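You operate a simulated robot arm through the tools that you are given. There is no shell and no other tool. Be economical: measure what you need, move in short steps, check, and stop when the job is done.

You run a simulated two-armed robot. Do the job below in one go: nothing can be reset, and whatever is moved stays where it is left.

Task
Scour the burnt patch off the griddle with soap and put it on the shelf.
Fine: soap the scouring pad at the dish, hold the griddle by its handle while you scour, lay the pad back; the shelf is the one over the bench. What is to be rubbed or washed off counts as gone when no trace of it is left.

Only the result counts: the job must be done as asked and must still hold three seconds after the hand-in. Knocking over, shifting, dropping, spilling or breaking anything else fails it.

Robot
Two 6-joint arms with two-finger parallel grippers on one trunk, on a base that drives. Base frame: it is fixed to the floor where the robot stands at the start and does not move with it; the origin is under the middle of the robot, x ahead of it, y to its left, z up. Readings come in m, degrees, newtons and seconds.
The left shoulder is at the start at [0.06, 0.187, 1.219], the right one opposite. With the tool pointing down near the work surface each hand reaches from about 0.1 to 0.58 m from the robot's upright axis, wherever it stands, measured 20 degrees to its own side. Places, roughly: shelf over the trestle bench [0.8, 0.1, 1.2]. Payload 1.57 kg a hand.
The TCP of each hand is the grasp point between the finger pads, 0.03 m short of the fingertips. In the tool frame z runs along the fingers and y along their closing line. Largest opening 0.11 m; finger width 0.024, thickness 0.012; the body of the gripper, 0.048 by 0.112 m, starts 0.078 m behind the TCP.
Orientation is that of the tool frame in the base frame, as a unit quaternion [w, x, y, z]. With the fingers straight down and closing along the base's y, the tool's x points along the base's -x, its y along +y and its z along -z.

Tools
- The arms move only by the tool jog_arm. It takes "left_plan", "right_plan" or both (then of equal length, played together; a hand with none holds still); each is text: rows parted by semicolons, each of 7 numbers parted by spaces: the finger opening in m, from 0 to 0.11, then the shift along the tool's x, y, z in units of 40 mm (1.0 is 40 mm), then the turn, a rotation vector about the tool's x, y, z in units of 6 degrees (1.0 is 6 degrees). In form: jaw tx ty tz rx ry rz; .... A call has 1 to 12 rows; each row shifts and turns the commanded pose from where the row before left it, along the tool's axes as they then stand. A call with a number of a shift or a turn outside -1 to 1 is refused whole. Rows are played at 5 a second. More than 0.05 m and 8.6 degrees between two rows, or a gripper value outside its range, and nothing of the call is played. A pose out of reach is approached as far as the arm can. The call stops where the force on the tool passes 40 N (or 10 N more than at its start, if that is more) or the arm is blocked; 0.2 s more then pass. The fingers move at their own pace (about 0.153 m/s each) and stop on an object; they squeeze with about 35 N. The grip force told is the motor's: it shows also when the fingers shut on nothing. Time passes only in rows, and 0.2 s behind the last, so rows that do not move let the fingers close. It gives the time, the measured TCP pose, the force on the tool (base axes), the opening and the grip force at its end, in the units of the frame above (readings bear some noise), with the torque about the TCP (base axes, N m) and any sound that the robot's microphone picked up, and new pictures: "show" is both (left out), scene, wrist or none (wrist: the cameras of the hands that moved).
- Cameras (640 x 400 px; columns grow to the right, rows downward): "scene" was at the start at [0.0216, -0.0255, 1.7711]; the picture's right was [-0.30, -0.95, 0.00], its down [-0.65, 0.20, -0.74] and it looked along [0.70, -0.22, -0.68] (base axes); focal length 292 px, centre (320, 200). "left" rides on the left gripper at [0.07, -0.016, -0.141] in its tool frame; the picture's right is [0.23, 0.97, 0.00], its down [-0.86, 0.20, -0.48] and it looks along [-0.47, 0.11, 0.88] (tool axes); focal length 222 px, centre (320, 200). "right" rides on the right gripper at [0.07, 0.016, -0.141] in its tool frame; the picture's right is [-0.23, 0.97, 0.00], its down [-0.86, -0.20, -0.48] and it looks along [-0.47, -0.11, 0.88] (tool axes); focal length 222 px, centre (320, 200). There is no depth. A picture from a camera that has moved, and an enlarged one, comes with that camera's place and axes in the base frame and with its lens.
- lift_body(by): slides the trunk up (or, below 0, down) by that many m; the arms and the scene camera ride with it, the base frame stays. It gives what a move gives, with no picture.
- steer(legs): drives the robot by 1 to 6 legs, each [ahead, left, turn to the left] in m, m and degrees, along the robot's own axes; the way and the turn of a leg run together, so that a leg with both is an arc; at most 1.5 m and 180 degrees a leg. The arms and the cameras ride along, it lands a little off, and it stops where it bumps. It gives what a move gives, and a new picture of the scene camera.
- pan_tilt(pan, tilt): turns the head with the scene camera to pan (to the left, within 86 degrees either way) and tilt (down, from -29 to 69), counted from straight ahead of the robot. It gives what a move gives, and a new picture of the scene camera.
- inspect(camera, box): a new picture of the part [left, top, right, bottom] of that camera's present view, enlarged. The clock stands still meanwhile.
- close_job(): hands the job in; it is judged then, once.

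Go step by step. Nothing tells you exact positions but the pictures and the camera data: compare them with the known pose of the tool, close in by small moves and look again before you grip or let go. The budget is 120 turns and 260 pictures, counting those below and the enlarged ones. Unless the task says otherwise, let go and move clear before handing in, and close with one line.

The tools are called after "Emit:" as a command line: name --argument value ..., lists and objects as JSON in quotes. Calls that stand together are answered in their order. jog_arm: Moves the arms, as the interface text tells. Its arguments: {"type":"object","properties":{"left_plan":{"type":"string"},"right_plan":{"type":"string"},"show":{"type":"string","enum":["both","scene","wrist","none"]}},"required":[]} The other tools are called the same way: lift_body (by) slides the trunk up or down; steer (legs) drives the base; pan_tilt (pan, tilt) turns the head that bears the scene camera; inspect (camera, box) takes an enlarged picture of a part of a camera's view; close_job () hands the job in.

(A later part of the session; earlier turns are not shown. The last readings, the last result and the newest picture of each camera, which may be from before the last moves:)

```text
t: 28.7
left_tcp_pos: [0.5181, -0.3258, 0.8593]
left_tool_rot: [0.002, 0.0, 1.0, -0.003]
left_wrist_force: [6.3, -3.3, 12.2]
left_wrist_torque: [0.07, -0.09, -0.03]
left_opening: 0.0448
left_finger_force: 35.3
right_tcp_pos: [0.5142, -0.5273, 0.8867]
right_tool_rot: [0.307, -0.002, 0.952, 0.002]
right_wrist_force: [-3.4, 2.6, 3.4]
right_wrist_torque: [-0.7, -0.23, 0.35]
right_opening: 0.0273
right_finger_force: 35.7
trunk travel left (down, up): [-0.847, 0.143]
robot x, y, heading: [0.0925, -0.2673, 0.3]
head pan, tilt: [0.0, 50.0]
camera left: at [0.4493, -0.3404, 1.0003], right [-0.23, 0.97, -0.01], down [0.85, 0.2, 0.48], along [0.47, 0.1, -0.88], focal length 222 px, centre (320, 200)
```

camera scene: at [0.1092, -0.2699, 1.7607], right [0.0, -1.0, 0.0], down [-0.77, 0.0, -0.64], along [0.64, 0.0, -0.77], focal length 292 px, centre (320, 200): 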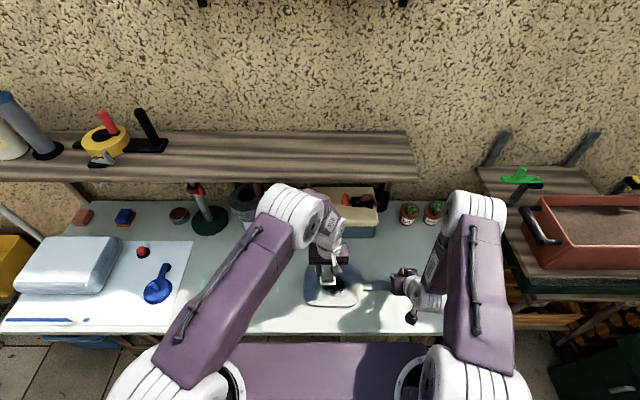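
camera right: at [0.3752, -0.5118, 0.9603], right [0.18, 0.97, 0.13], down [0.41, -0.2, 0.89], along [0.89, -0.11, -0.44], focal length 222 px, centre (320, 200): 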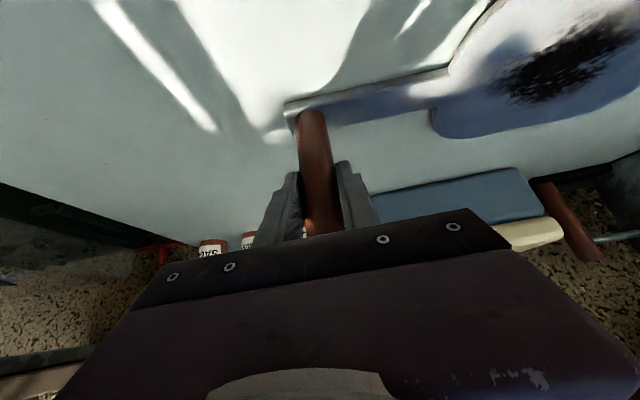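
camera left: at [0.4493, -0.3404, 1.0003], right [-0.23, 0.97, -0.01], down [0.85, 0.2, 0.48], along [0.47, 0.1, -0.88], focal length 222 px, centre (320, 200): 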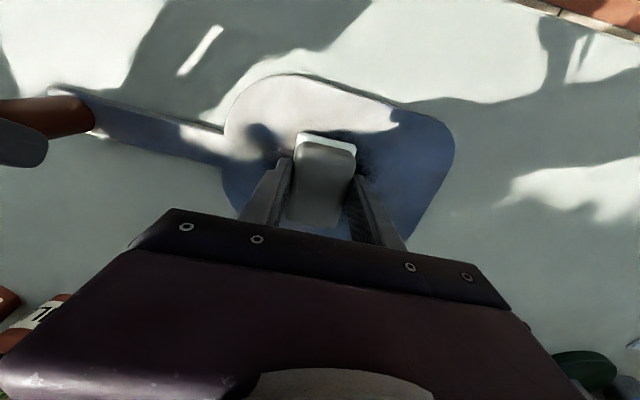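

It is coming off quickly. I'll keep scouring over both sides.

Emit:
jog_arm --left_plan "0.03 0 0.35 0 0 0 0; 0.03 0 0.35 0 0 0 0; 0.03 0.35 0 0 0 0 0; 0.03 0.35 0 0 0 0 0; 0.03 -0.45 0 0 0 0 0; 0.03 -0.45 0 0 0 0 0; 0.03 -0.45 0 0 0 0 0; 0.03 -0.2 0 0 0 0 0; 0.03 0 -0.4 0 0 0 0; 0.03 0.45 0 0 0 0 0; 0.03 0.45 0 0 0 0 0; 0.03 0.4 0 0 0 0 0" --show "none"

Emit:
jog_arm --left_plan "0.03 0 -0.35 0 0 0 0; 0.03 0 -0.35 0 0 0 0; 0.03 0 -0.35 0 0 0 0; 0.03 -0.45 0 0 0 0 0; 0.03 -0.45 0 0 0 0 0; 0.03 -0.45 0 0 0 0 0; 0.03 0 -0.4 0 0 0 0; 0.03 0.45 0 0 0 0 0; 0.03 0.45 0 0 0 0 0; 0.03 0.45 0 0 0 0 0; 0.03 -0.3 0.3 0 0 0 0; 0.03 -0.3 0.3 0 0 0 0" --show "wrist"

```text
t: 31.3
left_tcp_pos: [0.5012, -0.3114, 0.8598]
left_tool_rot: [0.002, -0.001, 1.0, -0.003]
left_wrist_force: [5.2, -1.4, 9.1]
left_wrist_torque: [0.14, -0.11, -0.03]
left_opening: 0.0449
left_finger_force: 35.0
right_tcp_pos: [0.5131, -0.5274, 0.8867]
right_tool_rot: [0.306, -0.002, 0.952, 0.001]
right_wrist_force: [-2.6, 2.5, 5.5]
right_wrist_torque: [-0.58, -0.44, 0.38]
right_opening: 0.0269
right_finger_force: 35.1
trunk travel left (down, up): [-0.847, 0.143]
robot x, y, heading: [0.0921, -0.2684, 0.4]
head pan, tilt: [0.0, 50.0]
```

```text
t: 33.9
left_tcp_pos: [0.5218, -0.3464, 0.8593]
left_tool_rot: [0.0, 0.0, 1.0, -0.001]
left_wrist_force: [-4.9, -3.4, 7.0]
left_wrist_torque: [-0.09, 0.11, 0.0]
left_opening: 0.0451
left_finger_force: 34.6
right_tcp_pos: [0.5132, -0.527, 0.8863]
right_tool_rot: [0.307, -0.001, 0.952, 0.0]
right_wrist_force: [3.3, 4.0, 2.3]
right_wrist_torque: [-0.46, -0.06, -0.44]
right_opening: 0.0266
right_finger_force: 35.1
trunk travel left (down, up): [-0.847, 0.143]
robot x, y, heading: [0.0881, -0.2712, 0.2]
head pan, tilt: [0.0, 50.0]
camera left: at [0.4538, -0.3616, 1.0006], right [-0.23, 0.97, 0.0], down [0.85, 0.2, 0.48], along [0.47, 0.11, -0.88], focal length 222 px, centre (320, 200)
```

left: 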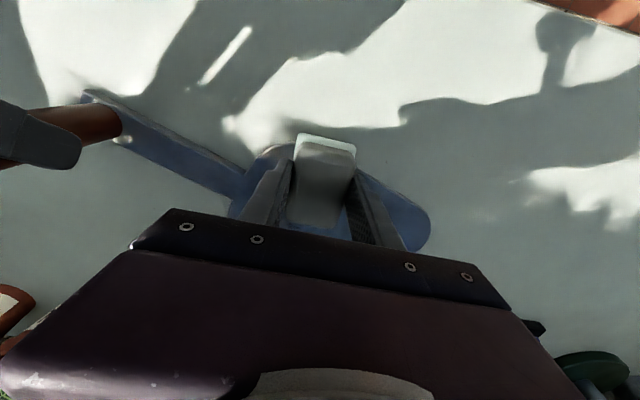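

The plate seems to have swung slightly about the post. I'll lift the pad and look.

Emit:
jog_arm --left_plan "0.03 0 0 -0.9 0 0 0; 0.03 0 0 -0.9 0 0 0; 0.03 0.3 0.9 -0.3 0 0 0; 0.03 0 0.9 0 0 0 0; 0.03 0 0.9 0 0 0 0; 0.03 0 0.9 0 0 0 0"

Emit:
inspect --camera "scene" --box '[270, 220, 430, 320]'

Emit:
inspect --camera "left" --box '[60, 40, 380, 240]'

```text
t: 35.3
left_tcp_pos: [0.5131, -0.202, 0.9428]
left_tool_rot: [0.002, 0.001, 1.0, -0.001]
left_wrist_force: [-0.3, -0.1, 0.4]
left_wrist_torque: [0.02, 0.0, -0.02]
left_opening: 0.0451
left_finger_force: 34.7
right_tcp_pos: [0.5143, -0.528, 0.8868]
right_tool_rot: [0.306, -0.001, 0.952, 0.001]
right_wrist_force: [-0.5, -0.3, 9.2]
right_wrist_torque: [-0.31, -0.11, -0.22]
right_opening: 0.0268
right_finger_force: 35.1
trunk travel left (down, up): [-0.847, 0.143]
robot x, y, heading: [0.089, -0.2705, 0.1]
head pan, tilt: [0.0, 50.0]
camera scene: at [0.1078, -0.2684, 1.7608], right [0.0, -1.0, 0.0], down [-0.77, 0.0, -0.64], along [0.64, 0.0, -0.77], focal length 292 px, centre (320, 200)
camera left: at [0.4424, -0.2167, 1.0836], right [-0.23, 0.97, -0.01], down [0.85, 0.2, 0.48], along [0.47, 0.1, -0.88], focal length 222 px, centre (320, 200)
```

scene: 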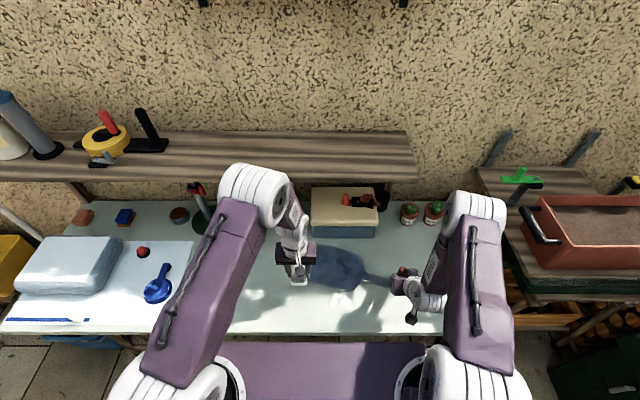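
left: 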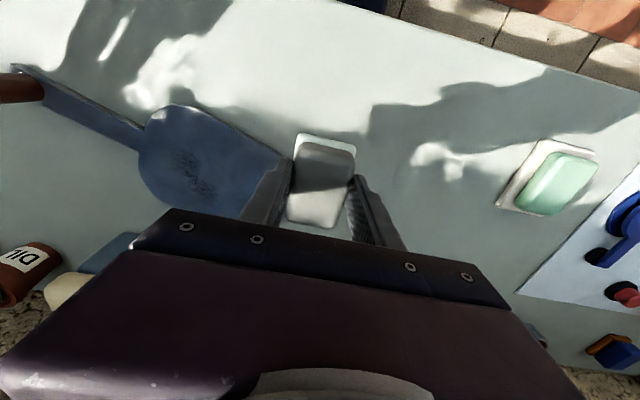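

```text
4.00 times, centred on (350, 270) of scene
camera zoom: at [0.1078, -0.2684, 1.7608], right [0.0, -1.0, 0.0], down [-0.77, 0.0, -0.64], along [0.64, 0.0, -0.77], focal length 1166 px, centre (200, -80)
```

zoom: 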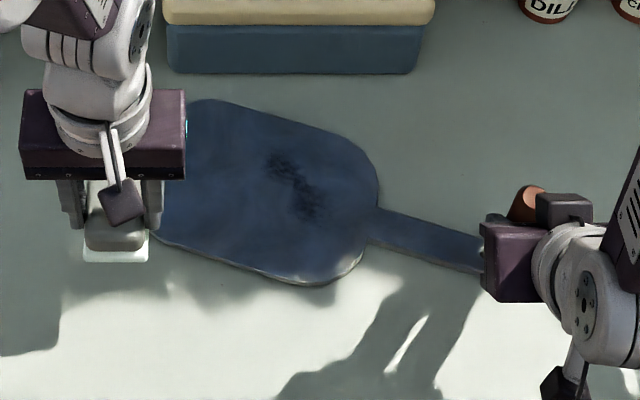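

```text
2.00 times, centred on (220, 140) of left
camera zoom: at [0.4424, -0.2167, 1.0836], right [-0.23, 0.97, -0.01], down [0.85, 0.2, 0.48], along [0.47, 0.1, -0.88], focal length 444 px, centre (520, 320)
```

zoom: 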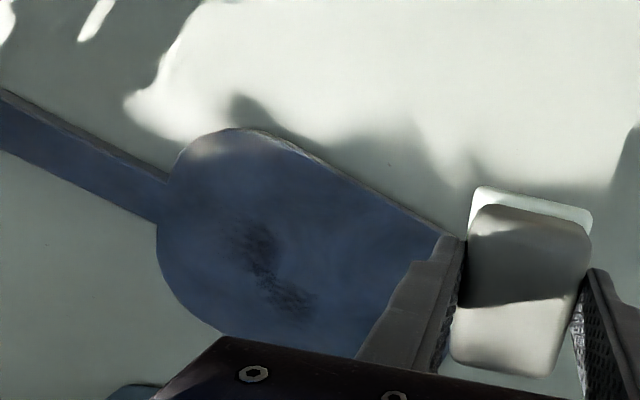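

The patch is mostly gone, with faint traces left near (0.58, -0.35). The plate yawed about 15°, so I'll turn it back with the right wrist about the vertical before finishing.

Emit:
jog_arm --right_plan "0.01 0 0 0 -0.49 0 -0.674; 0.01 0 0 0 -0.49 0 -0.674; 0.01 0 0 0 -0.49 0 -0.674; 0.01 0 0 0 0 0 0" --show "wrist"

Emit:
inspect --camera "scene" --box '[270, 220, 430, 320]'

```text
t: 36.3
left_tcp_pos: [0.5109, -0.2023, 0.9428]
left_tool_rot: [0.001, -0.001, 1.0, -0.002]
left_wrist_force: [-0.2, 0.3, -1.0]
left_wrist_torque: [0.0, -0.01, 0.0]
left_opening: 0.0447
left_finger_force: 34.7
right_tcp_pos: [0.5127, -0.5281, 0.8866]
right_tool_rot: [0.305, -0.126, 0.943, 0.041]
right_wrist_force: [-2.9, -1.1, 10.5]
right_wrist_torque: [-0.32, 0.1, 0.0]
right_opening: 0.0268
right_finger_force: 35.0
trunk travel left (down, up): [-0.847, 0.143]
robot x, y, heading: [0.091, -0.2679, 0.2]
head pan, tilt: [0.0, 50.0]
camera right: at [0.3745, -0.5482, 0.9604], right [-0.08, 0.99, 0.13], down [0.45, -0.08, 0.89], along [0.89, 0.13, -0.44], focal length 222 px, centre (320, 200)
```

right: 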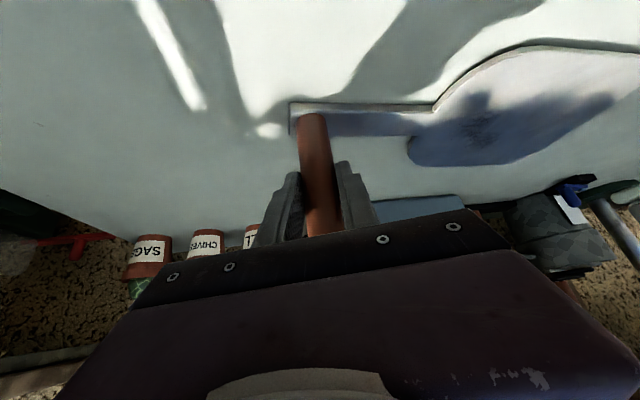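

```text
4.00 times, centred on (350, 270) of scene
camera zoom: at [0.1069, -0.2691, 1.7608], right [0.0, -1.0, 0.0], down [-0.77, 0.0, -0.64], along [0.64, 0.0, -0.77], focal length 1166 px, centre (200, -80)
```

zoom: 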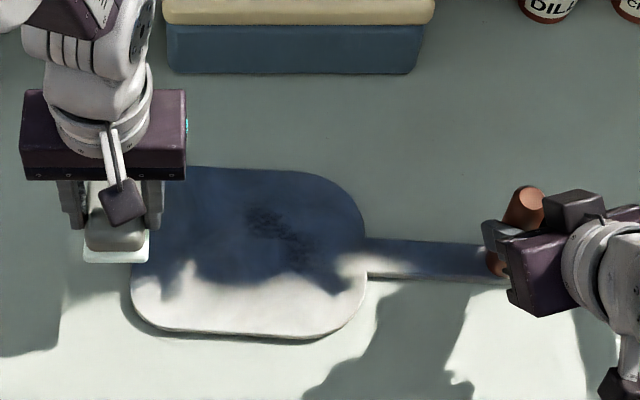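

Plate is square again. Traces remain around (0.536, -0.342); I'll go back over them, stroking mainly along y (towards the post) to avoid swinging it.

Emit:
jog_arm --left_plan "0.03 -0.2 -0.9 0 0 0 0; 0.03 -0.2 -0.9 0 0 0 0; 0.03 -0.2 -0.9 0 0 0 0; 0.03 -0.1 -0.65 0 0 0 0; 0.03 0 0 0.9 0 0 0; 0.03 0 0 0.9 0 0 0; 0.03 0 0 0.22 0 0 0; 0.03 0 0 0 0 0 0" --show "none"

```text
t: 38.1
left_tcp_pos: [0.54, -0.3352, 0.8628]
left_tool_rot: [0.0, -0.001, 1.0, -0.002]
left_wrist_force: [-1.1, -0.9, -1.1]
left_wrist_torque: [0.0, -0.01, -0.02]
left_opening: 0.0449
left_finger_force: 35.1
right_tcp_pos: [0.5139, -0.5264, 0.8868]
right_tool_rot: [0.305, -0.125, 0.943, 0.04]
right_wrist_force: [-2.1, 0.7, 10.0]
right_wrist_torque: [-0.32, -0.1, -0.15]
right_opening: 0.0268
right_finger_force: 34.7
trunk travel left (down, up): [-0.847, 0.143]
robot x, y, heading: [0.0896, -0.2699, -0.1]
head pan, tilt: [0.0, 50.0]
```

Emit:
jog_arm --left_plan "0.03 0 0 0.06 0 0 0; 0.03 0 0 0.04 0 0 0; 0.03 0 0.3 0 0 0 0; 0.03 0 -0.45 0 0 0 0; 0.03 0 -0.45 0 0 0 0; 0.03 0 -0.3 0 0 0 0; 0.03 0 0.45 0 0 0 0" --show "none"

```text
t: 39.5
left_tcp_pos: [0.5405, -0.3686, 0.8589]
left_tool_rot: [0.002, 0.001, 1.0, -0.002]
left_wrist_force: [-2.2, 1.5, 8.8]
left_wrist_torque: [0.04, 0.2, -0.01]
left_opening: 0.045
left_finger_force: 35.1
right_tcp_pos: [0.5131, -0.5283, 0.8874]
right_tool_rot: [0.304, -0.124, 0.944, 0.04]
right_wrist_force: [-3.1, -2.0, 5.6]
right_wrist_torque: [-0.25, 0.26, -0.14]
right_opening: 0.0266
right_finger_force: 34.8
trunk travel left (down, up): [-0.847, 0.143]
robot x, y, heading: [0.0918, -0.2706, 0.1]
head pan, tilt: [0.0, 50.0]
stopped in row 6 (left hand): the force on the tool passed its limit at 43 N (the readings are from after the stop); the commanded pose is now the measured one
```

Emit:
jog_arm --left_plan "0.03 0 0.45 -0.01 0 0 0; 0.03 0 0.45 0 0 0 0; 0.03 0 0.4 0 0 0 0; 0.03 0.3 0 0 0 0 0; 0.03 0 -0.45 0 0 0 0; 0.03 0 -0.45 0 0 0 0; 0.03 0 -0.35 0 0 0 0; 0.03 0.3 0 0 0 0 0; 0.03 0 0.45 0 0 0 0; 0.03 0 0.45 0 0 0 0; 0.03 0 0.4 0 0 0 0" --show "none"

Emit:
jog_arm --left_plan "0.03 0 0 -0.5 0 0 0; 0.03 0 0 -0.9 0 0 0; 0.03 0 0.9 -0.3 0 0 0; 0.03 0 0.9 0 0 0 0; 0.03 0 0.9 0 0 0 0; 0.03 0 0.6 0 0 0 0" --show "wrist"

Emit:
inspect --camera "scene" --box '[270, 220, 430, 320]'

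```text
t: 41.9
left_tcp_pos: [0.5167, -0.3142, 0.8599]
left_tool_rot: [0.001, 0.001, 1.0, -0.001]
left_wrist_force: [0.2, -9.1, 9.2]
left_wrist_torque: [-0.31, -0.07, -0.06]
left_opening: 0.045
left_finger_force: 35.2
right_tcp_pos: [0.5127, -0.5287, 0.8857]
right_tool_rot: [0.304, -0.123, 0.944, 0.039]
right_wrist_force: [2.2, 7.5, 9.4]
right_wrist_torque: [-0.46, -0.24, -0.12]
right_opening: 0.0269
right_finger_force: 35.1
trunk travel left (down, up): [-0.847, 0.143]
robot x, y, heading: [0.0868, -0.2703, 0.1]
head pan, tilt: [0.0, 50.0]
```

```text
t: 43.2
left_tcp_pos: [0.5158, -0.1802, 0.9256]
left_tool_rot: [0.001, 0.001, 1.0, -0.001]
left_wrist_force: [-0.5, 0.2, -1.3]
left_wrist_torque: [0.0, -0.02, 0.01]
left_opening: 0.0449
left_finger_force: 34.9
right_tcp_pos: [0.5125, -0.5276, 0.8867]
right_tool_rot: [0.303, -0.123, 0.944, 0.04]
right_wrist_force: [0.5, 0.6, 13.2]
right_wrist_torque: [-0.28, -0.21, -0.17]
right_opening: 0.0265
right_finger_force: 34.8
trunk travel left (down, up): [-0.847, 0.143]
robot x, y, heading: [0.0928, -0.2679, 0.1]
head pan, tilt: [0.0, 50.0]
camera left: at [0.4467, -0.1958, 1.0668], right [-0.23, 0.97, 0.0], down [0.85, 0.2, 0.48], along [0.47, 0.11, -0.88], focal length 222 px, centre (320, 200)
```

left: 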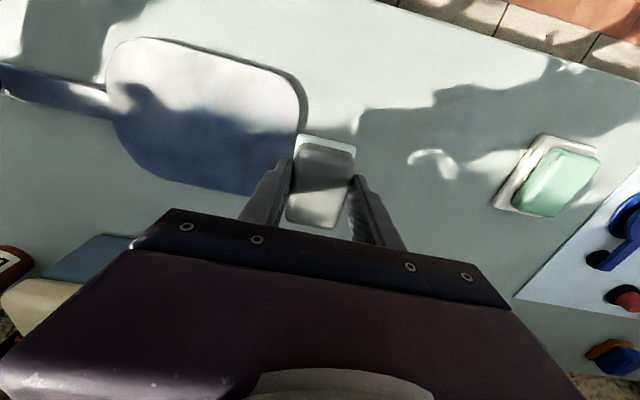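

```text
4.00 times, centred on (350, 270) of scene
camera zoom: at [0.107, -0.2683, 1.7608], right [0.0, -1.0, 0.0], down [-0.77, 0.0, -0.64], along [0.64, 0.0, -0.77], focal length 1166 px, centre (200, -80)
```

zoom: 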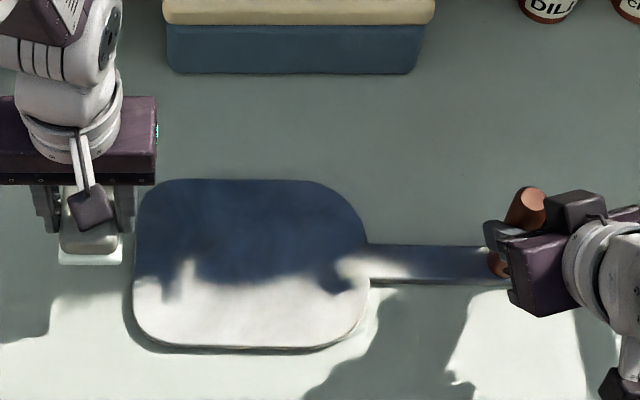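

It looks clean; I'll check closely for any trace.

Emit:
inspect --camera "scene" --box '[300, 262, 364, 302]'

Emit:
inspect --camera "left" --box '[90, 30, 314, 170]'

Emit:
inspect --camera "right" --box '[400, 20, 640, 170]'

```text
10.00 times, centred on (332, 282) of scene
camera zoom: at [0.107, -0.2683, 1.7608], right [0.0, -1.0, 0.0], down [-0.77, 0.0, -0.64], along [0.64, 0.0, -0.77], focal length 2915 px, centre (200, -620)
```

zoom: 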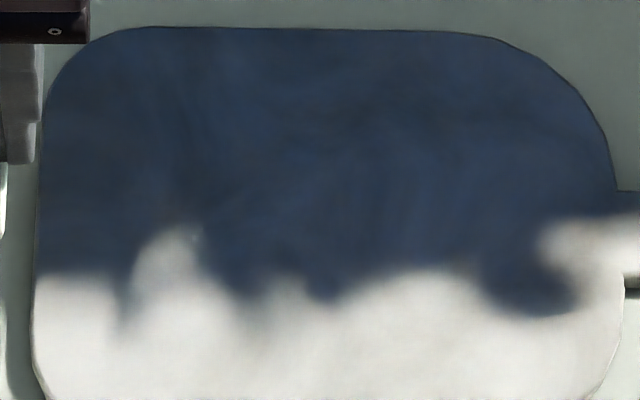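

```text
2.86 times, centred on (202, 100) of left
camera zoom: at [0.4467, -0.1958, 1.0668], right [-0.23, 0.97, 0.0], down [0.85, 0.2, 0.48], along [0.47, 0.11, -0.88], focal length 635 px, centre (657, 486)
```

zoom: 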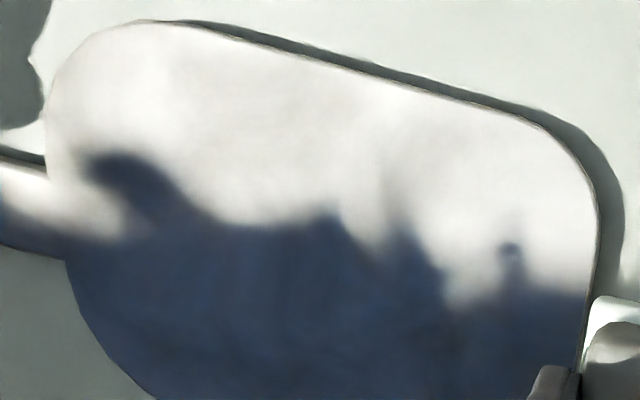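

```text
2.67 times, centred on (520, 95) of right
camera zoom: at [0.3743, -0.5482, 0.9604], right [-0.07, 0.99, 0.13], down [0.45, -0.09, 0.89], along [0.89, 0.12, -0.44], focal length 592 px, centre (-213, 480)
```

zoom: 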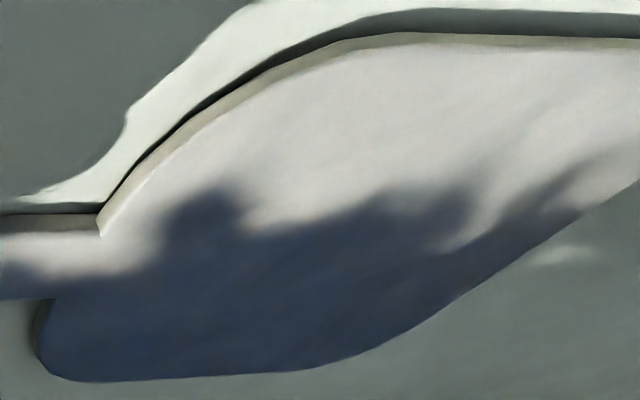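

No trace is visible, but part is in shadow, so I'll do one safety pass over the area.

Emit:
jog_arm --left_plan "0.03 -0.25 -0.9 0 0 0 0; 0.03 -0.25 -0.9 0 0 0 0; 0.03 -0.25 -0.9 0 0 0 0; 0.03 -0.25 -0.8 0 0 0 0; 0.03 0 0 0.9 0 0 0; 0.03 0 0 0.65 0 0 0; 0.03 0 0 0.06 0 0 0; 0.03 0 0 0.04 0 0 0; 0.03 0 0 0 0 0 0" --show "none"

Emit:
jog_arm --left_plan "0.03 0 0.35 0 0 0 0; 0.03 0 0.35 0 0 0 0; 0.03 0 -0.4 0 0 0 0; 0.03 0 -0.4 0 0 0 0; 0.03 0 -0.4 0 0 0 0; 0.03 0.35 0 0 0 0 0; 0.03 0 0.4 0 0 0 0; 0.03 0 0.4 0 0 0 0; 0.03 0 0.4 0 0 0 0; 0.03 0.35 0 0 0 0 0; 0.03 0.35 0 0 0 0 0" --show "none"

Emit:
jog_arm --left_plan "0.03 0 -0.4 0 0 0 0; 0.03 0 -0.4 0 0 0 0; 0.03 0 -0.4 0 0 0 0; 0.03 -0.35 0 0 0 0 0; 0.03 0 0.4 0 0 0 0; 0.03 0 0.4 0 0 0 0; 0.03 0 0.4 0 0 0 0; 0.03 0 0 -0.9 0 0 0; 0.03 0 0.9 -0.6 0 0 0; 0.03 0 0.9 0 0 0 0; 0.03 0 0.9 0 0 0 0; 0.03 0 0.9 0 0 0 0" --show "wrist"

Emit:
inspect --camera "scene" --box '[290, 250, 370, 300]'

```text
t: 45.2
left_tcp_pos: [0.5564, -0.3235, 0.8611]
left_tool_rot: [0.001, 0.0, 1.0, -0.001]
left_wrist_force: [-0.1, 0.0, -0.3]
left_wrist_torque: [-0.03, 0.01, -0.01]
left_opening: 0.045
left_finger_force: 34.7
right_tcp_pos: [0.5128, -0.5287, 0.8852]
right_tool_rot: [0.303, -0.124, 0.944, 0.04]
right_wrist_force: [-0.1, 0.7, 13.3]
right_wrist_torque: [-0.12, -0.28, -0.08]
right_opening: 0.0266
right_finger_force: 35.3
trunk travel left (down, up): [-0.847, 0.143]
robot x, y, heading: [0.091, -0.2723, 0.1]
head pan, tilt: [0.0, 50.0]
```

```text
t: 47.6
left_tcp_pos: [0.5132, -0.2942, 0.8617]
left_tool_rot: [0.001, -0.001, 1.0, -0.001]
left_wrist_force: [-0.5, 0.2, -0.5]
left_wrist_torque: [0.02, -0.01, 0.01]
left_opening: 0.0447
left_finger_force: 35.6
right_tcp_pos: [0.5128, -0.5288, 0.8862]
right_tool_rot: [0.302, -0.124, 0.944, 0.04]
right_wrist_force: [-0.7, 0.7, 11.8]
right_wrist_torque: [-0.13, -0.26, 0.01]
right_opening: 0.0266
right_finger_force: 35.1
trunk travel left (down, up): [-0.847, 0.143]
robot x, y, heading: [0.0887, -0.2662, 0.2]
head pan, tilt: [0.0, 50.0]
```

```text
t: 50.2
left_tcp_pos: [0.5269, -0.1491, 0.9203]
left_tool_rot: [0.001, 0.0, 1.0, 0.0]
left_wrist_force: [0.0, 0.6, 0.1]
left_wrist_torque: [-0.02, 0.02, 0.0]
left_opening: 0.0447
left_finger_force: 34.9
right_tcp_pos: [0.5123, -0.5278, 0.8851]
right_tool_rot: [0.303, -0.123, 0.944, 0.04]
right_wrist_force: [-1.0, 0.2, 10.0]
right_wrist_torque: [-0.32, -0.17, -0.16]
right_opening: 0.027
right_finger_force: 34.9
trunk travel left (down, up): [-0.847, 0.143]
robot x, y, heading: [0.0892, -0.2713, 0.3]
head pan, tilt: [0.0, 50.0]
camera left: at [0.4584, -0.1658, 1.0612], right [-0.23, 0.97, 0.0], down [0.85, 0.2, 0.48], along [0.47, 0.11, -0.88], focal length 222 px, centre (320, 200)
```

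left: 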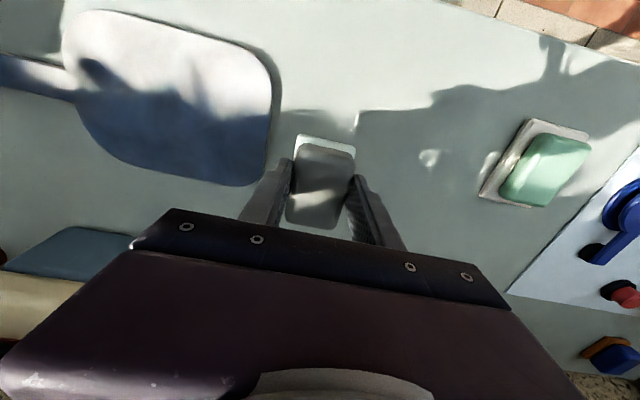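

```text
8.00 times, centred on (330, 275) of scene
camera zoom: at [0.1074, -0.2682, 1.7608], right [0.0, -1.0, 0.0], down [-0.77, 0.0, -0.64], along [0.64, 0.0, -0.77], focal length 2332 px, centre (240, -400)
```

zoom: 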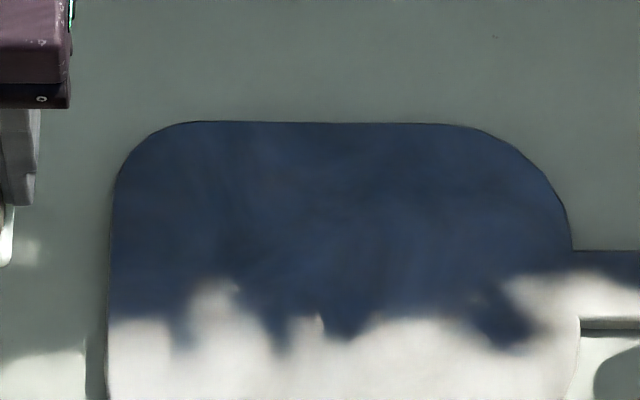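

The plate is clean. Now I'll lay the pad back where it was.

Emit:
jog_arm --left_plan "0.03 0.32 0.81 0 0 0 0; 0.03 0.32 0.81 0 0 0 0; 0.03 0.32 0.81 0 0 0 0; 0.03 0.33 0.82 0 0 0 0; 0.03 0 0 0.8 0 0 0; 0.03 0 0 0.8 0 0 0; 0.03 0 0 0.1 0 0 0; 0.03 0 0 0 0 0 0" --show "wrist"

```text
t: 52.0
left_tcp_pos: [0.4782, -0.0208, 0.852]
left_tool_rot: [0.001, 0.0, 1.0, 0.0]
left_wrist_force: [-0.9, -0.6, -1.7]
left_wrist_torque: [-0.01, 0.02, -0.01]
left_opening: 0.0447
left_finger_force: 35.1
right_tcp_pos: [0.5131, -0.5288, 0.886]
right_tool_rot: [0.303, -0.124, 0.944, 0.04]
right_wrist_force: [-2.4, -0.6, 8.7]
right_wrist_torque: [-0.22, -0.06, 0.0]
right_opening: 0.0268
right_finger_force: 35.0
trunk travel left (down, up): [-0.847, 0.143]
robot x, y, heading: [0.096, -0.2697, 0.1]
head pan, tilt: [0.0, 50.0]
camera left: at [0.4082, -0.0358, 0.9933], right [-0.23, 0.97, 0.0], down [0.85, 0.2, 0.48], along [0.47, 0.11, -0.88], focal length 222 px, centre (320, 200)
```

left: 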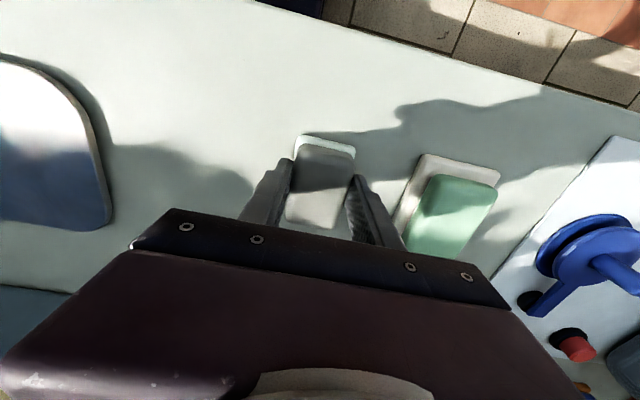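

Emit:
jog_arm --left_plan "0.03 0 0 0.06 0 0 0; 0.03 0 0 0.04 0 0 0; 0.03 0 0 0 0 0 0" --show "none"

```text
t: 52.9
left_tcp_pos: [0.4779, -0.0211, 0.849]
left_tool_rot: [0.001, 0.0, 1.0, -0.002]
left_wrist_force: [0.3, -0.7, 0.3]
left_wrist_torque: [-0.04, 0.0, 0.01]
left_opening: 0.0448
left_finger_force: 34.8
right_tcp_pos: [0.512, -0.5273, 0.8861]
right_tool_rot: [0.303, -0.124, 0.944, 0.039]
right_wrist_force: [-2.1, 0.4, 7.3]
right_wrist_torque: [-0.17, -0.05, 0.02]
right_opening: 0.0266
right_finger_force: 34.8
trunk travel left (down, up): [-0.847, 0.143]
robot x, y, heading: [0.0899, -0.2714, 0.4]
head pan, tilt: [0.0, 50.0]
```

Emit:
jog_arm --left_plan "0.03 0 0 0.04 0 0 0; 0.05 0 0 0 0 0 0; 0.085 0 0 0 0 0 0; 0.085 0 0 0 0 0 0; 0.085 0 0 -0.9 0 0 0; 0.085 0 0 -0.9 0 0 0; 0.085 0 0 -0.9 0 0 0; 0.085 0 0 0 0 0 0"

Emit:
inspect --camera "left" --box '[200, 60, 440, 210]'

```text
t: 54.6
left_tcp_pos: [0.4767, -0.0209, 0.955]
left_tool_rot: [0.001, 0.0, 1.0, -0.001]
left_wrist_force: [-0.6, 0.4, 0.2]
left_wrist_torque: [-0.01, 0.02, 0.01]
left_opening: 0.0849
left_finger_force: 0.0
right_tcp_pos: [0.514, -0.5288, 0.8857]
right_tool_rot: [0.304, -0.123, 0.944, 0.04]
right_wrist_force: [-1.7, 0.4, 7.2]
right_wrist_torque: [-0.24, -0.02, 0.04]
right_opening: 0.0268
right_finger_force: 34.9
trunk travel left (down, up): [-0.847, 0.143]
robot x, y, heading: [0.0878, -0.2675, 0.3]
head pan, tilt: [0.0, 50.0]
camera scene: at [0.1073, -0.2691, 1.7608], right [0.0, -1.0, 0.0], down [-0.77, 0.0, -0.64], along [0.64, 0.0, -0.77], focal length 292 px, centre (320, 200)
camera left: at [0.4079, -0.0352, 1.0958], right [-0.23, 0.97, 0.0], down [0.85, 0.2, 0.48], along [0.47, 0.11, -0.88], focal length 222 px, centre (320, 200)
```

scene: 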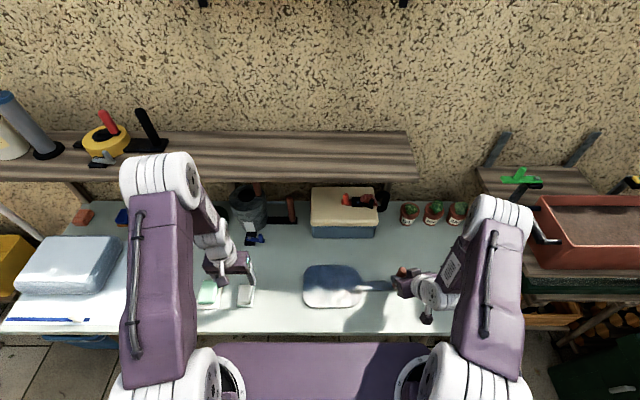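
left: 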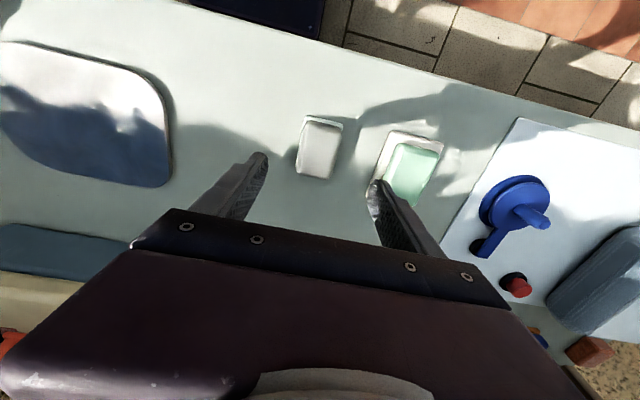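

```text
2.67 times, centred on (320, 135) of left
camera zoom: at [0.4079, -0.0352, 1.0958], right [-0.23, 0.97, 0.0], down [0.85, 0.2, 0.48], along [0.47, 0.11, -0.88], focal length 592 px, centre (320, 373)
```

zoom: 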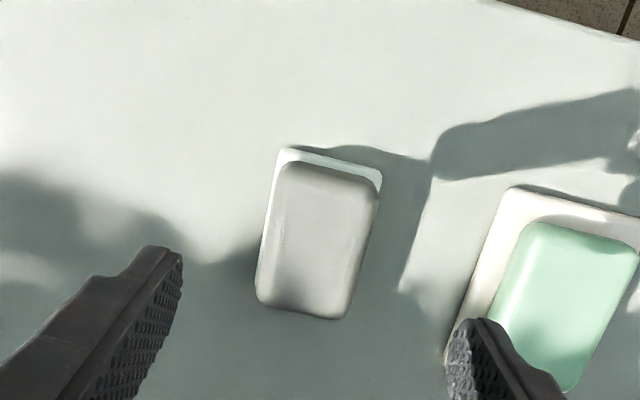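

The pad is back in its place. I'll clear the left hand and test-lift the griddle a little.

Emit:
jog_arm --left_plan "0.085 0.3 0.1 -0.9 0 0 0; 0.085 0.3 0.1 -0.9 0 0 0; 0.085 0.3 0.1 -0.9 0 0 0; 0.085 0.3 0.1 -0.9 0 0 0; 0.085 0.3 0.1 -0.9 0 0 0" --show "none"

Emit:
lift_body --by 0.03

Emit:
inspect --camera "scene" --box '[270, 220, 470, 345]'

Emit:
inspect --camera "right" --box '[0, 0, 640, 400]'

```text
t: 55.9
left_tcp_pos: [0.4159, -0.0003, 1.1345]
left_tool_rot: [0.0, 0.0, 1.0, -0.002]
left_wrist_force: [-0.4, -0.3, 0.2]
left_wrist_torque: [-0.01, -0.03, -0.04]
left_opening: 0.0849
left_finger_force: 0.0
right_tcp_pos: [0.5129, -0.5286, 0.886]
right_tool_rot: [0.304, -0.123, 0.944, 0.041]
right_wrist_force: [-1.9, 0.7, 8.0]
right_wrist_torque: [-0.53, 0.08, 0.04]
right_opening: 0.027
right_finger_force: 35.1
trunk travel left (down, up): [-0.847, 0.143]
robot x, y, heading: [0.0919, -0.2696, 0.2]
head pan, tilt: [0.0, 50.0]
```

```text
t: 56.6
left_tcp_pos: [0.4174, -0.0007, 1.1648]
left_tool_rot: [0.001, -0.001, 1.0, -0.001]
left_wrist_force: [-0.4, -0.1, -0.9]
left_wrist_torque: [0.03, 0.01, -0.01]
left_opening: 0.085
left_finger_force: 0.1
right_tcp_pos: [0.5131, -0.5278, 0.9141]
right_tool_rot: [0.302, -0.123, 0.945, 0.039]
right_wrist_force: [0.1, -0.7, -3.1]
right_wrist_torque: [-0.44, 0.02, 0.04]
right_opening: 0.0269
right_finger_force: 34.7
trunk travel left (down, up): [-0.877, 0.113]
robot x, y, heading: [0.087, -0.2709, 0.3]
head pan, tilt: [0.0, 50.0]
```

```text
3.20 times, centred on (370, 282) of scene
camera zoom: at [0.1091, -0.2698, 1.7908], right [0.0, -1.0, 0.0], down [-0.77, 0.0, -0.64], along [0.64, 0.0, -0.77], focal length 933 px, centre (160, -64)
```

zoom: 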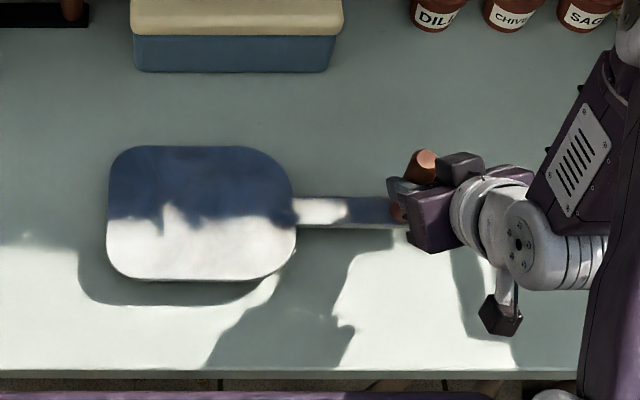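

```text
1.00 times, centred on (320, 200) of right (not enlarged: the box is as wide or as high as the picture)
camera zoom: at [0.3752, -0.5488, 0.9897], right [-0.07, 0.99, 0.13], down [0.46, -0.09, 0.89], along [0.89, 0.12, -0.44], focal length 222 px, centre (320, 200)
```

zoom: 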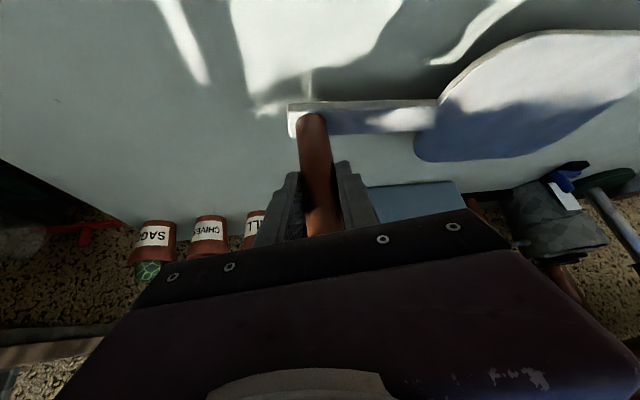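

The griddle lifts level and rigid (about 0.3 kg), and it looks clean in the light. Now I'll raise the trunk fully, back off and shift left.

Emit:
lift_body --by 0.11

Emit:
steer --legs '[[-0.2, 0, 0], [0, 0.23, 0]]'

```text
t: 58.0
left_tcp_pos: [0.418, -0.0011, 1.2735]
left_tool_rot: [0.0, 0.0, 1.0, -0.001]
left_wrist_force: [0.1, -0.4, -0.1]
left_wrist_torque: [-0.03, -0.01, -0.01]
left_opening: 0.0853
left_finger_force: 0.0
right_tcp_pos: [0.5143, -0.5282, 1.0247]
right_tool_rot: [0.302, -0.124, 0.944, 0.04]
right_wrist_force: [0.5, 0.8, -2.7]
right_wrist_torque: [-0.39, -0.01, -0.02]
right_opening: 0.0267
right_finger_force: 35.7
trunk travel left (down, up): [-0.987, 0.003]
robot x, y, heading: [0.0939, -0.2662, 0.4]
head pan, tilt: [0.0, 50.0]
```

```text
t: 61.0
left_tcp_pos: [0.2182, 0.222, 1.2759]
left_tool_rot: [0.0, 0.001, 1.0, 0.002]
left_wrist_force: [-0.8, 0.0, 0.6]
left_wrist_torque: [0.03, -0.03, 0.0]
left_opening: 0.0852
left_finger_force: 0.1
right_tcp_pos: [0.3132, -0.3054, 1.0249]
right_tool_rot: [0.303, -0.122, 0.944, 0.042]
right_wrist_force: [-0.4, 0.4, -2.8]
right_wrist_torque: [-0.38, 0.02, 0.03]
right_opening: 0.0268
right_finger_force: 35.5
trunk travel left (down, up): [-0.987, 0.003]
robot x, y, heading: [-0.1091, -0.04, -0.0]
head pan, tilt: [0.0, 50.0]
camera scene: at [-0.0896, -0.0489, 1.9007], right [0.0, -1.0, 0.0], down [-0.77, 0.0, -0.64], along [0.64, 0.0, -0.77], focal length 292 px, centre (320, 200)
```

scene: 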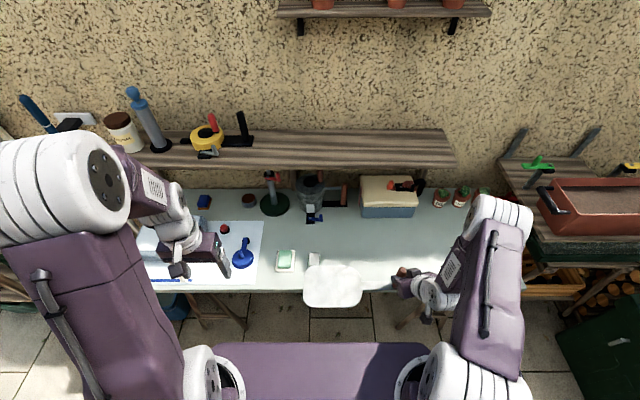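

Now I'll raise the griddle by arm and extend forward a bit, still short of the shelf.

Emit:
jog_arm --right_plan "0.01 -0.663 -0.06 -0.51 0 0 0; 0.01 -0.663 -0.06 -0.51 0 0 0; 0.01 -0.663 -0.06 -0.51 0 0 0; 0.01 -0.663 -0.06 -0.51 0 0 0; 0.01 -0.663 -0.06 -0.51 0 0 0; 0.01 -0.663 -0.06 -0.51 0 0 0; 0.01 -0.663 -0.06 -0.51 0 0 0; 0.01 -0.663 -0.06 -0.51 0 0 0; 0.01 -0.663 -0.06 -0.51 0 0 0; 0.01 -0.663 -0.06 -0.51 0 0 0; 0.01 0 0 0 0 0 0"

```text
t: 63.4
left_tcp_pos: [0.2189, 0.2261, 1.2746]
left_tool_rot: [0.001, 0.001, 1.0, 0.0]
left_wrist_force: [0.5, 0.1, 0.4]
left_wrist_torque: [-0.02, 0.0, 0.04]
left_opening: 0.0852
left_finger_force: 0.0
right_tcp_pos: [0.4123, -0.3008, 1.3443]
right_tool_rot: [0.303, -0.123, 0.944, 0.04]
right_wrist_force: [0.8, 0.2, -2.1]
right_wrist_torque: [-0.39, 0.03, -0.01]
right_opening: 0.0267
right_finger_force: 35.5
trunk travel left (down, up): [-0.987, 0.003]
robot x, y, heading: [-0.1144, -0.0441, 0.1]
head pan, tilt: [0.0, 50.0]
camera scene: at [-0.091, -0.0416, 1.9007], right [0.0, -1.0, 0.0], down [-0.77, 0.0, -0.64], along [0.64, 0.0, -0.77], focal length 292 px, centre (320, 200)
camera right: at [0.2744, -0.3203, 1.4192], right [-0.07, 0.99, 0.13], down [0.45, -0.09, 0.89], along [0.89, 0.12, -0.44], focal length 222 px, centre (320, 200)
```

scene: 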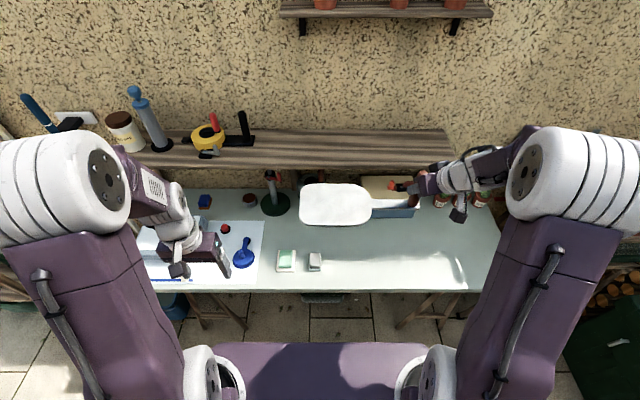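
right: 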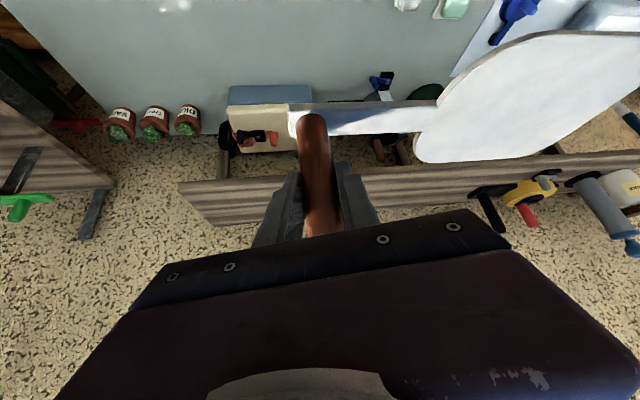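

The griddle is completely clean. I'll refine the shelf height with zooms of its right front corner.

Emit:
inspect --camera "right" --box '[150, 130, 310, 230]'

Emit:
inspect --camera "scene" --box '[380, 110, 500, 185]'

Emit:
inspect --camera "left" --box '[0, 0, 640, 400]'

```text
4.00 times, centred on (230, 180) of right
camera zoom: at [0.2744, -0.3203, 1.4192], right [-0.07, 0.99, 0.13], down [0.45, -0.09, 0.89], along [0.89, 0.12, -0.44], focal length 888 px, centre (680, 280)
```

zoom: 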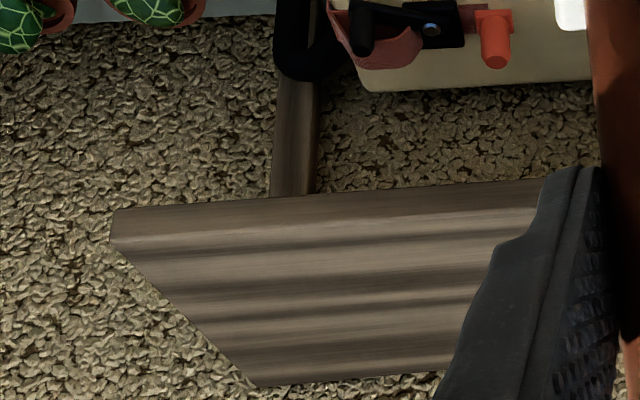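

```text
5.33 times, centred on (440, 148) of scene
camera zoom: at [-0.091, -0.0416, 1.9007], right [0.0, -1.0, 0.0], down [-0.77, 0.0, -0.64], along [0.64, 0.0, -0.77], focal length 1555 px, centre (-320, 480)
```

zoom: 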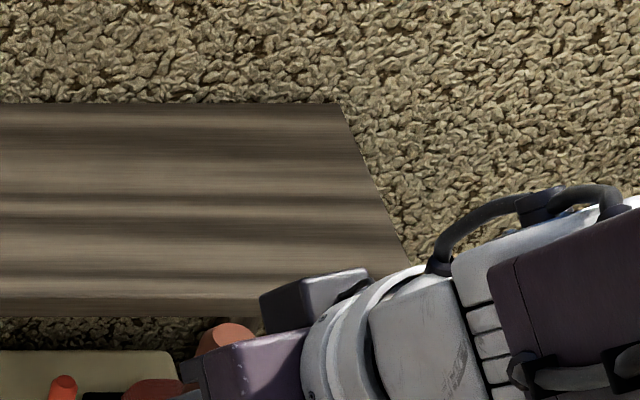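

```text
1.00 times, centred on (320, 200) of left (not enlarged: the box is as wide or as high as the picture)
camera zoom: at [0.149, 0.2113, 1.4156], right [-0.22, 0.97, 0.0], down [0.86, 0.2, 0.48], along [0.47, 0.11, -0.88], focal length 222 px, centre (320, 200)
```

zoom: 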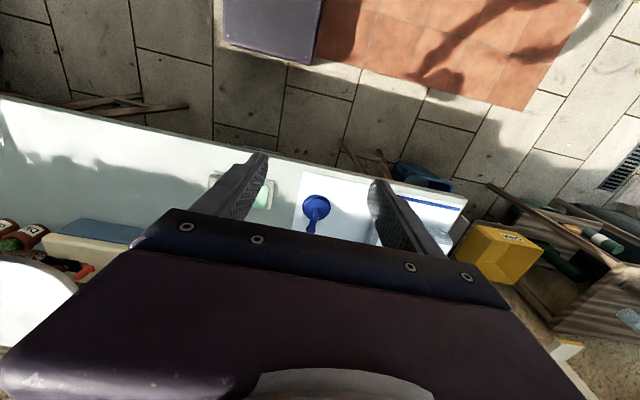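

The shelf top is at about z 1.19, x 0.645–0.845, with its right end at y -0.53. The griddle bottom is now about 0.07 above it, so I'll drive forward.

Emit:
steer --legs '[[0.23, 0, 0]]'

Emit:
inspect --camera "right" --box '[0, 0, 640, 400]'

```text
t: 65.1
left_tcp_pos: [0.4454, 0.2238, 1.2759]
left_tool_rot: [0.002, 0.002, 1.0, -0.001]
left_wrist_force: [-0.6, -0.1, 0.6]
left_wrist_torque: [0.02, -0.03, 0.02]
left_opening: 0.0849
left_finger_force: 0.1
right_tcp_pos: [0.6376, -0.3021, 1.3472]
right_tool_rot: [0.305, -0.121, 0.944, 0.04]
right_wrist_force: [-0.2, 0.1, -2.8]
right_wrist_torque: [-0.42, 0.01, -0.01]
right_opening: 0.0268
right_finger_force: 35.1
trunk travel left (down, up): [-0.987, 0.003]
robot x, y, heading: [0.1219, -0.0416, 0.0]
head pan, tilt: [0.0, 50.0]
camera scene: at [0.1328, -0.0421, 1.9008], right [0.0, -1.0, 0.0], down [-0.76, 0.0, -0.65], along [0.65, 0.0, -0.76], focal length 292 px, centre (320, 200)
```

scene: 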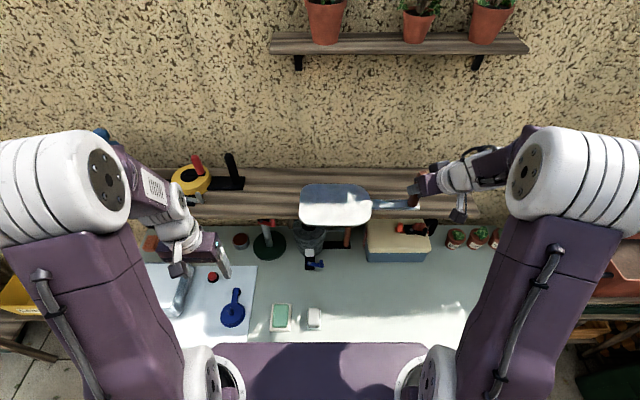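

```text
1.00 times, centred on (320, 200) of right (not enlarged: the box is as wide or as high as the picture)
camera zoom: at [0.4993, -0.3217, 1.4205], right [-0.07, 0.99, 0.13], down [0.45, -0.09, 0.89], along [0.89, 0.12, -0.44], focal length 222 px, centre (320, 200)
```

zoom: 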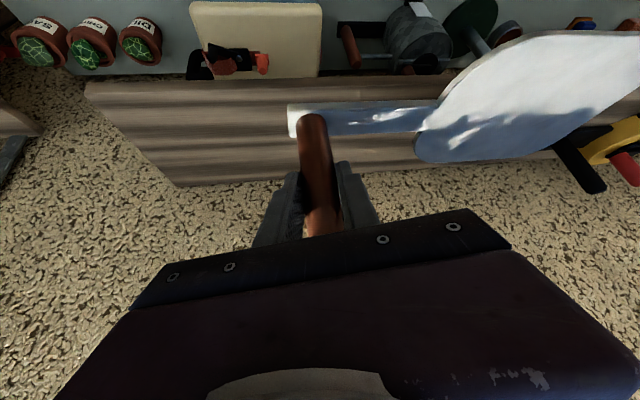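

Next, extend the arm forward about 0.1 m so the plate is over the shelf.

Emit:
jog_arm --right_plan "0.01 -0.49 -0.16 0.35 0 0 0; 0.01 -0.49 -0.16 0.35 0 0 0; 0.01 -0.49 -0.16 0.35 0 0 0; 0.01 -0.49 -0.16 0.35 0 0 0; 0.01 0 0 0 0 0 0"

```text
t: 66.3
left_tcp_pos: [0.4514, 0.2258, 1.2746]
left_tool_rot: [0.002, 0.002, 1.0, -0.001]
left_wrist_force: [-0.3, -0.6, -0.6]
left_wrist_torque: [-0.01, -0.02, -0.02]
left_opening: 0.0852
left_finger_force: 0.1
right_tcp_pos: [0.7438, -0.3023, 1.3446]
right_tool_rot: [0.302, -0.121, 0.945, 0.04]
right_wrist_force: [-0.2, -0.1, -2.2]
right_wrist_torque: [-0.43, 0.02, 0.0]
right_opening: 0.0267
right_finger_force: 34.9
trunk travel left (down, up): [-0.987, 0.003]
robot x, y, heading: [0.1192, -0.0417, -0.3]
head pan, tilt: [0.0, 50.0]
camera scene: at [0.1404, -0.0421, 1.9007], right [0.0, -1.0, 0.0], down [-0.77, 0.0, -0.64], along [0.64, 0.0, -0.77], focal length 292 px, centre (320, 200)
camera right: at [0.6048, -0.3218, 1.4192], right [-0.07, 0.99, 0.13], down [0.45, -0.09, 0.89], along [0.89, 0.12, -0.44], focal length 222 px, centre (320, 200)
```

scene: 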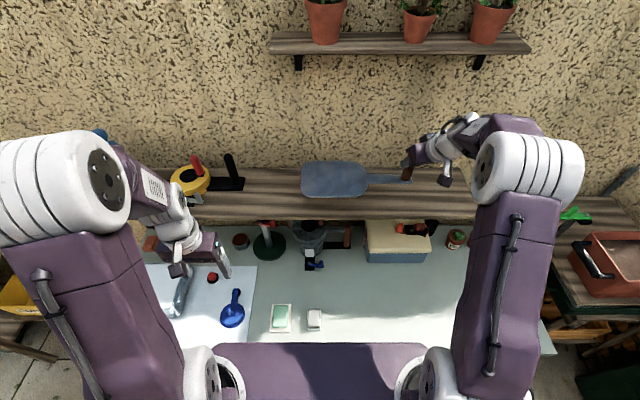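
right: 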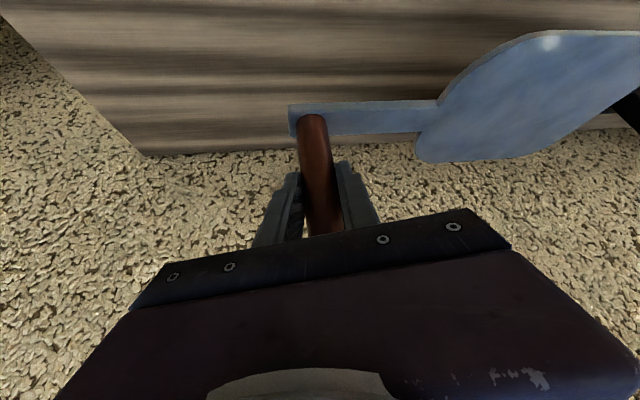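

Emit:
inspect --camera "scene" --box '[280, 140, 480, 265]'

Emit:
inspect --camera "right" --box '[0, 0, 400, 200]'

```text
3.20 times, centred on (380, 202) of scene
camera zoom: at [0.1404, -0.0421, 1.9007], right [0.0, -1.0, 0.0], down [-0.77, 0.0, -0.64], along [0.64, 0.0, -0.77], focal length 933 px, centre (128, 192)
```

zoom: 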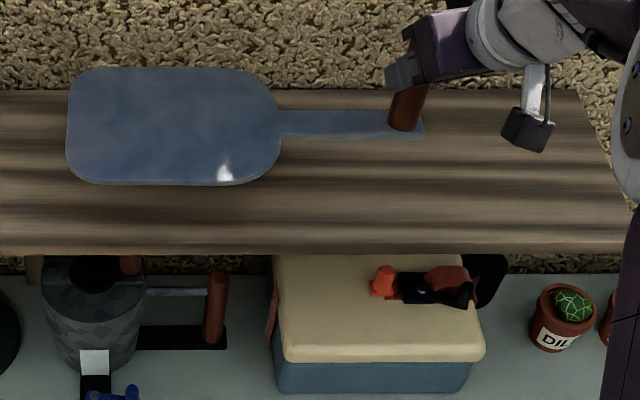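

```text
1.60 times, centred on (200, 100) of right
camera zoom: at [0.6048, -0.3218, 1.4192], right [-0.07, 0.99, 0.13], down [0.45, -0.09, 0.89], along [0.89, 0.12, -0.44], focal length 355 px, centre (512, 360)
```

zoom: 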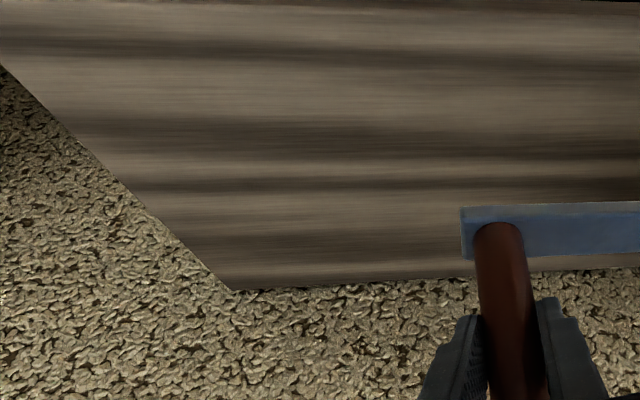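

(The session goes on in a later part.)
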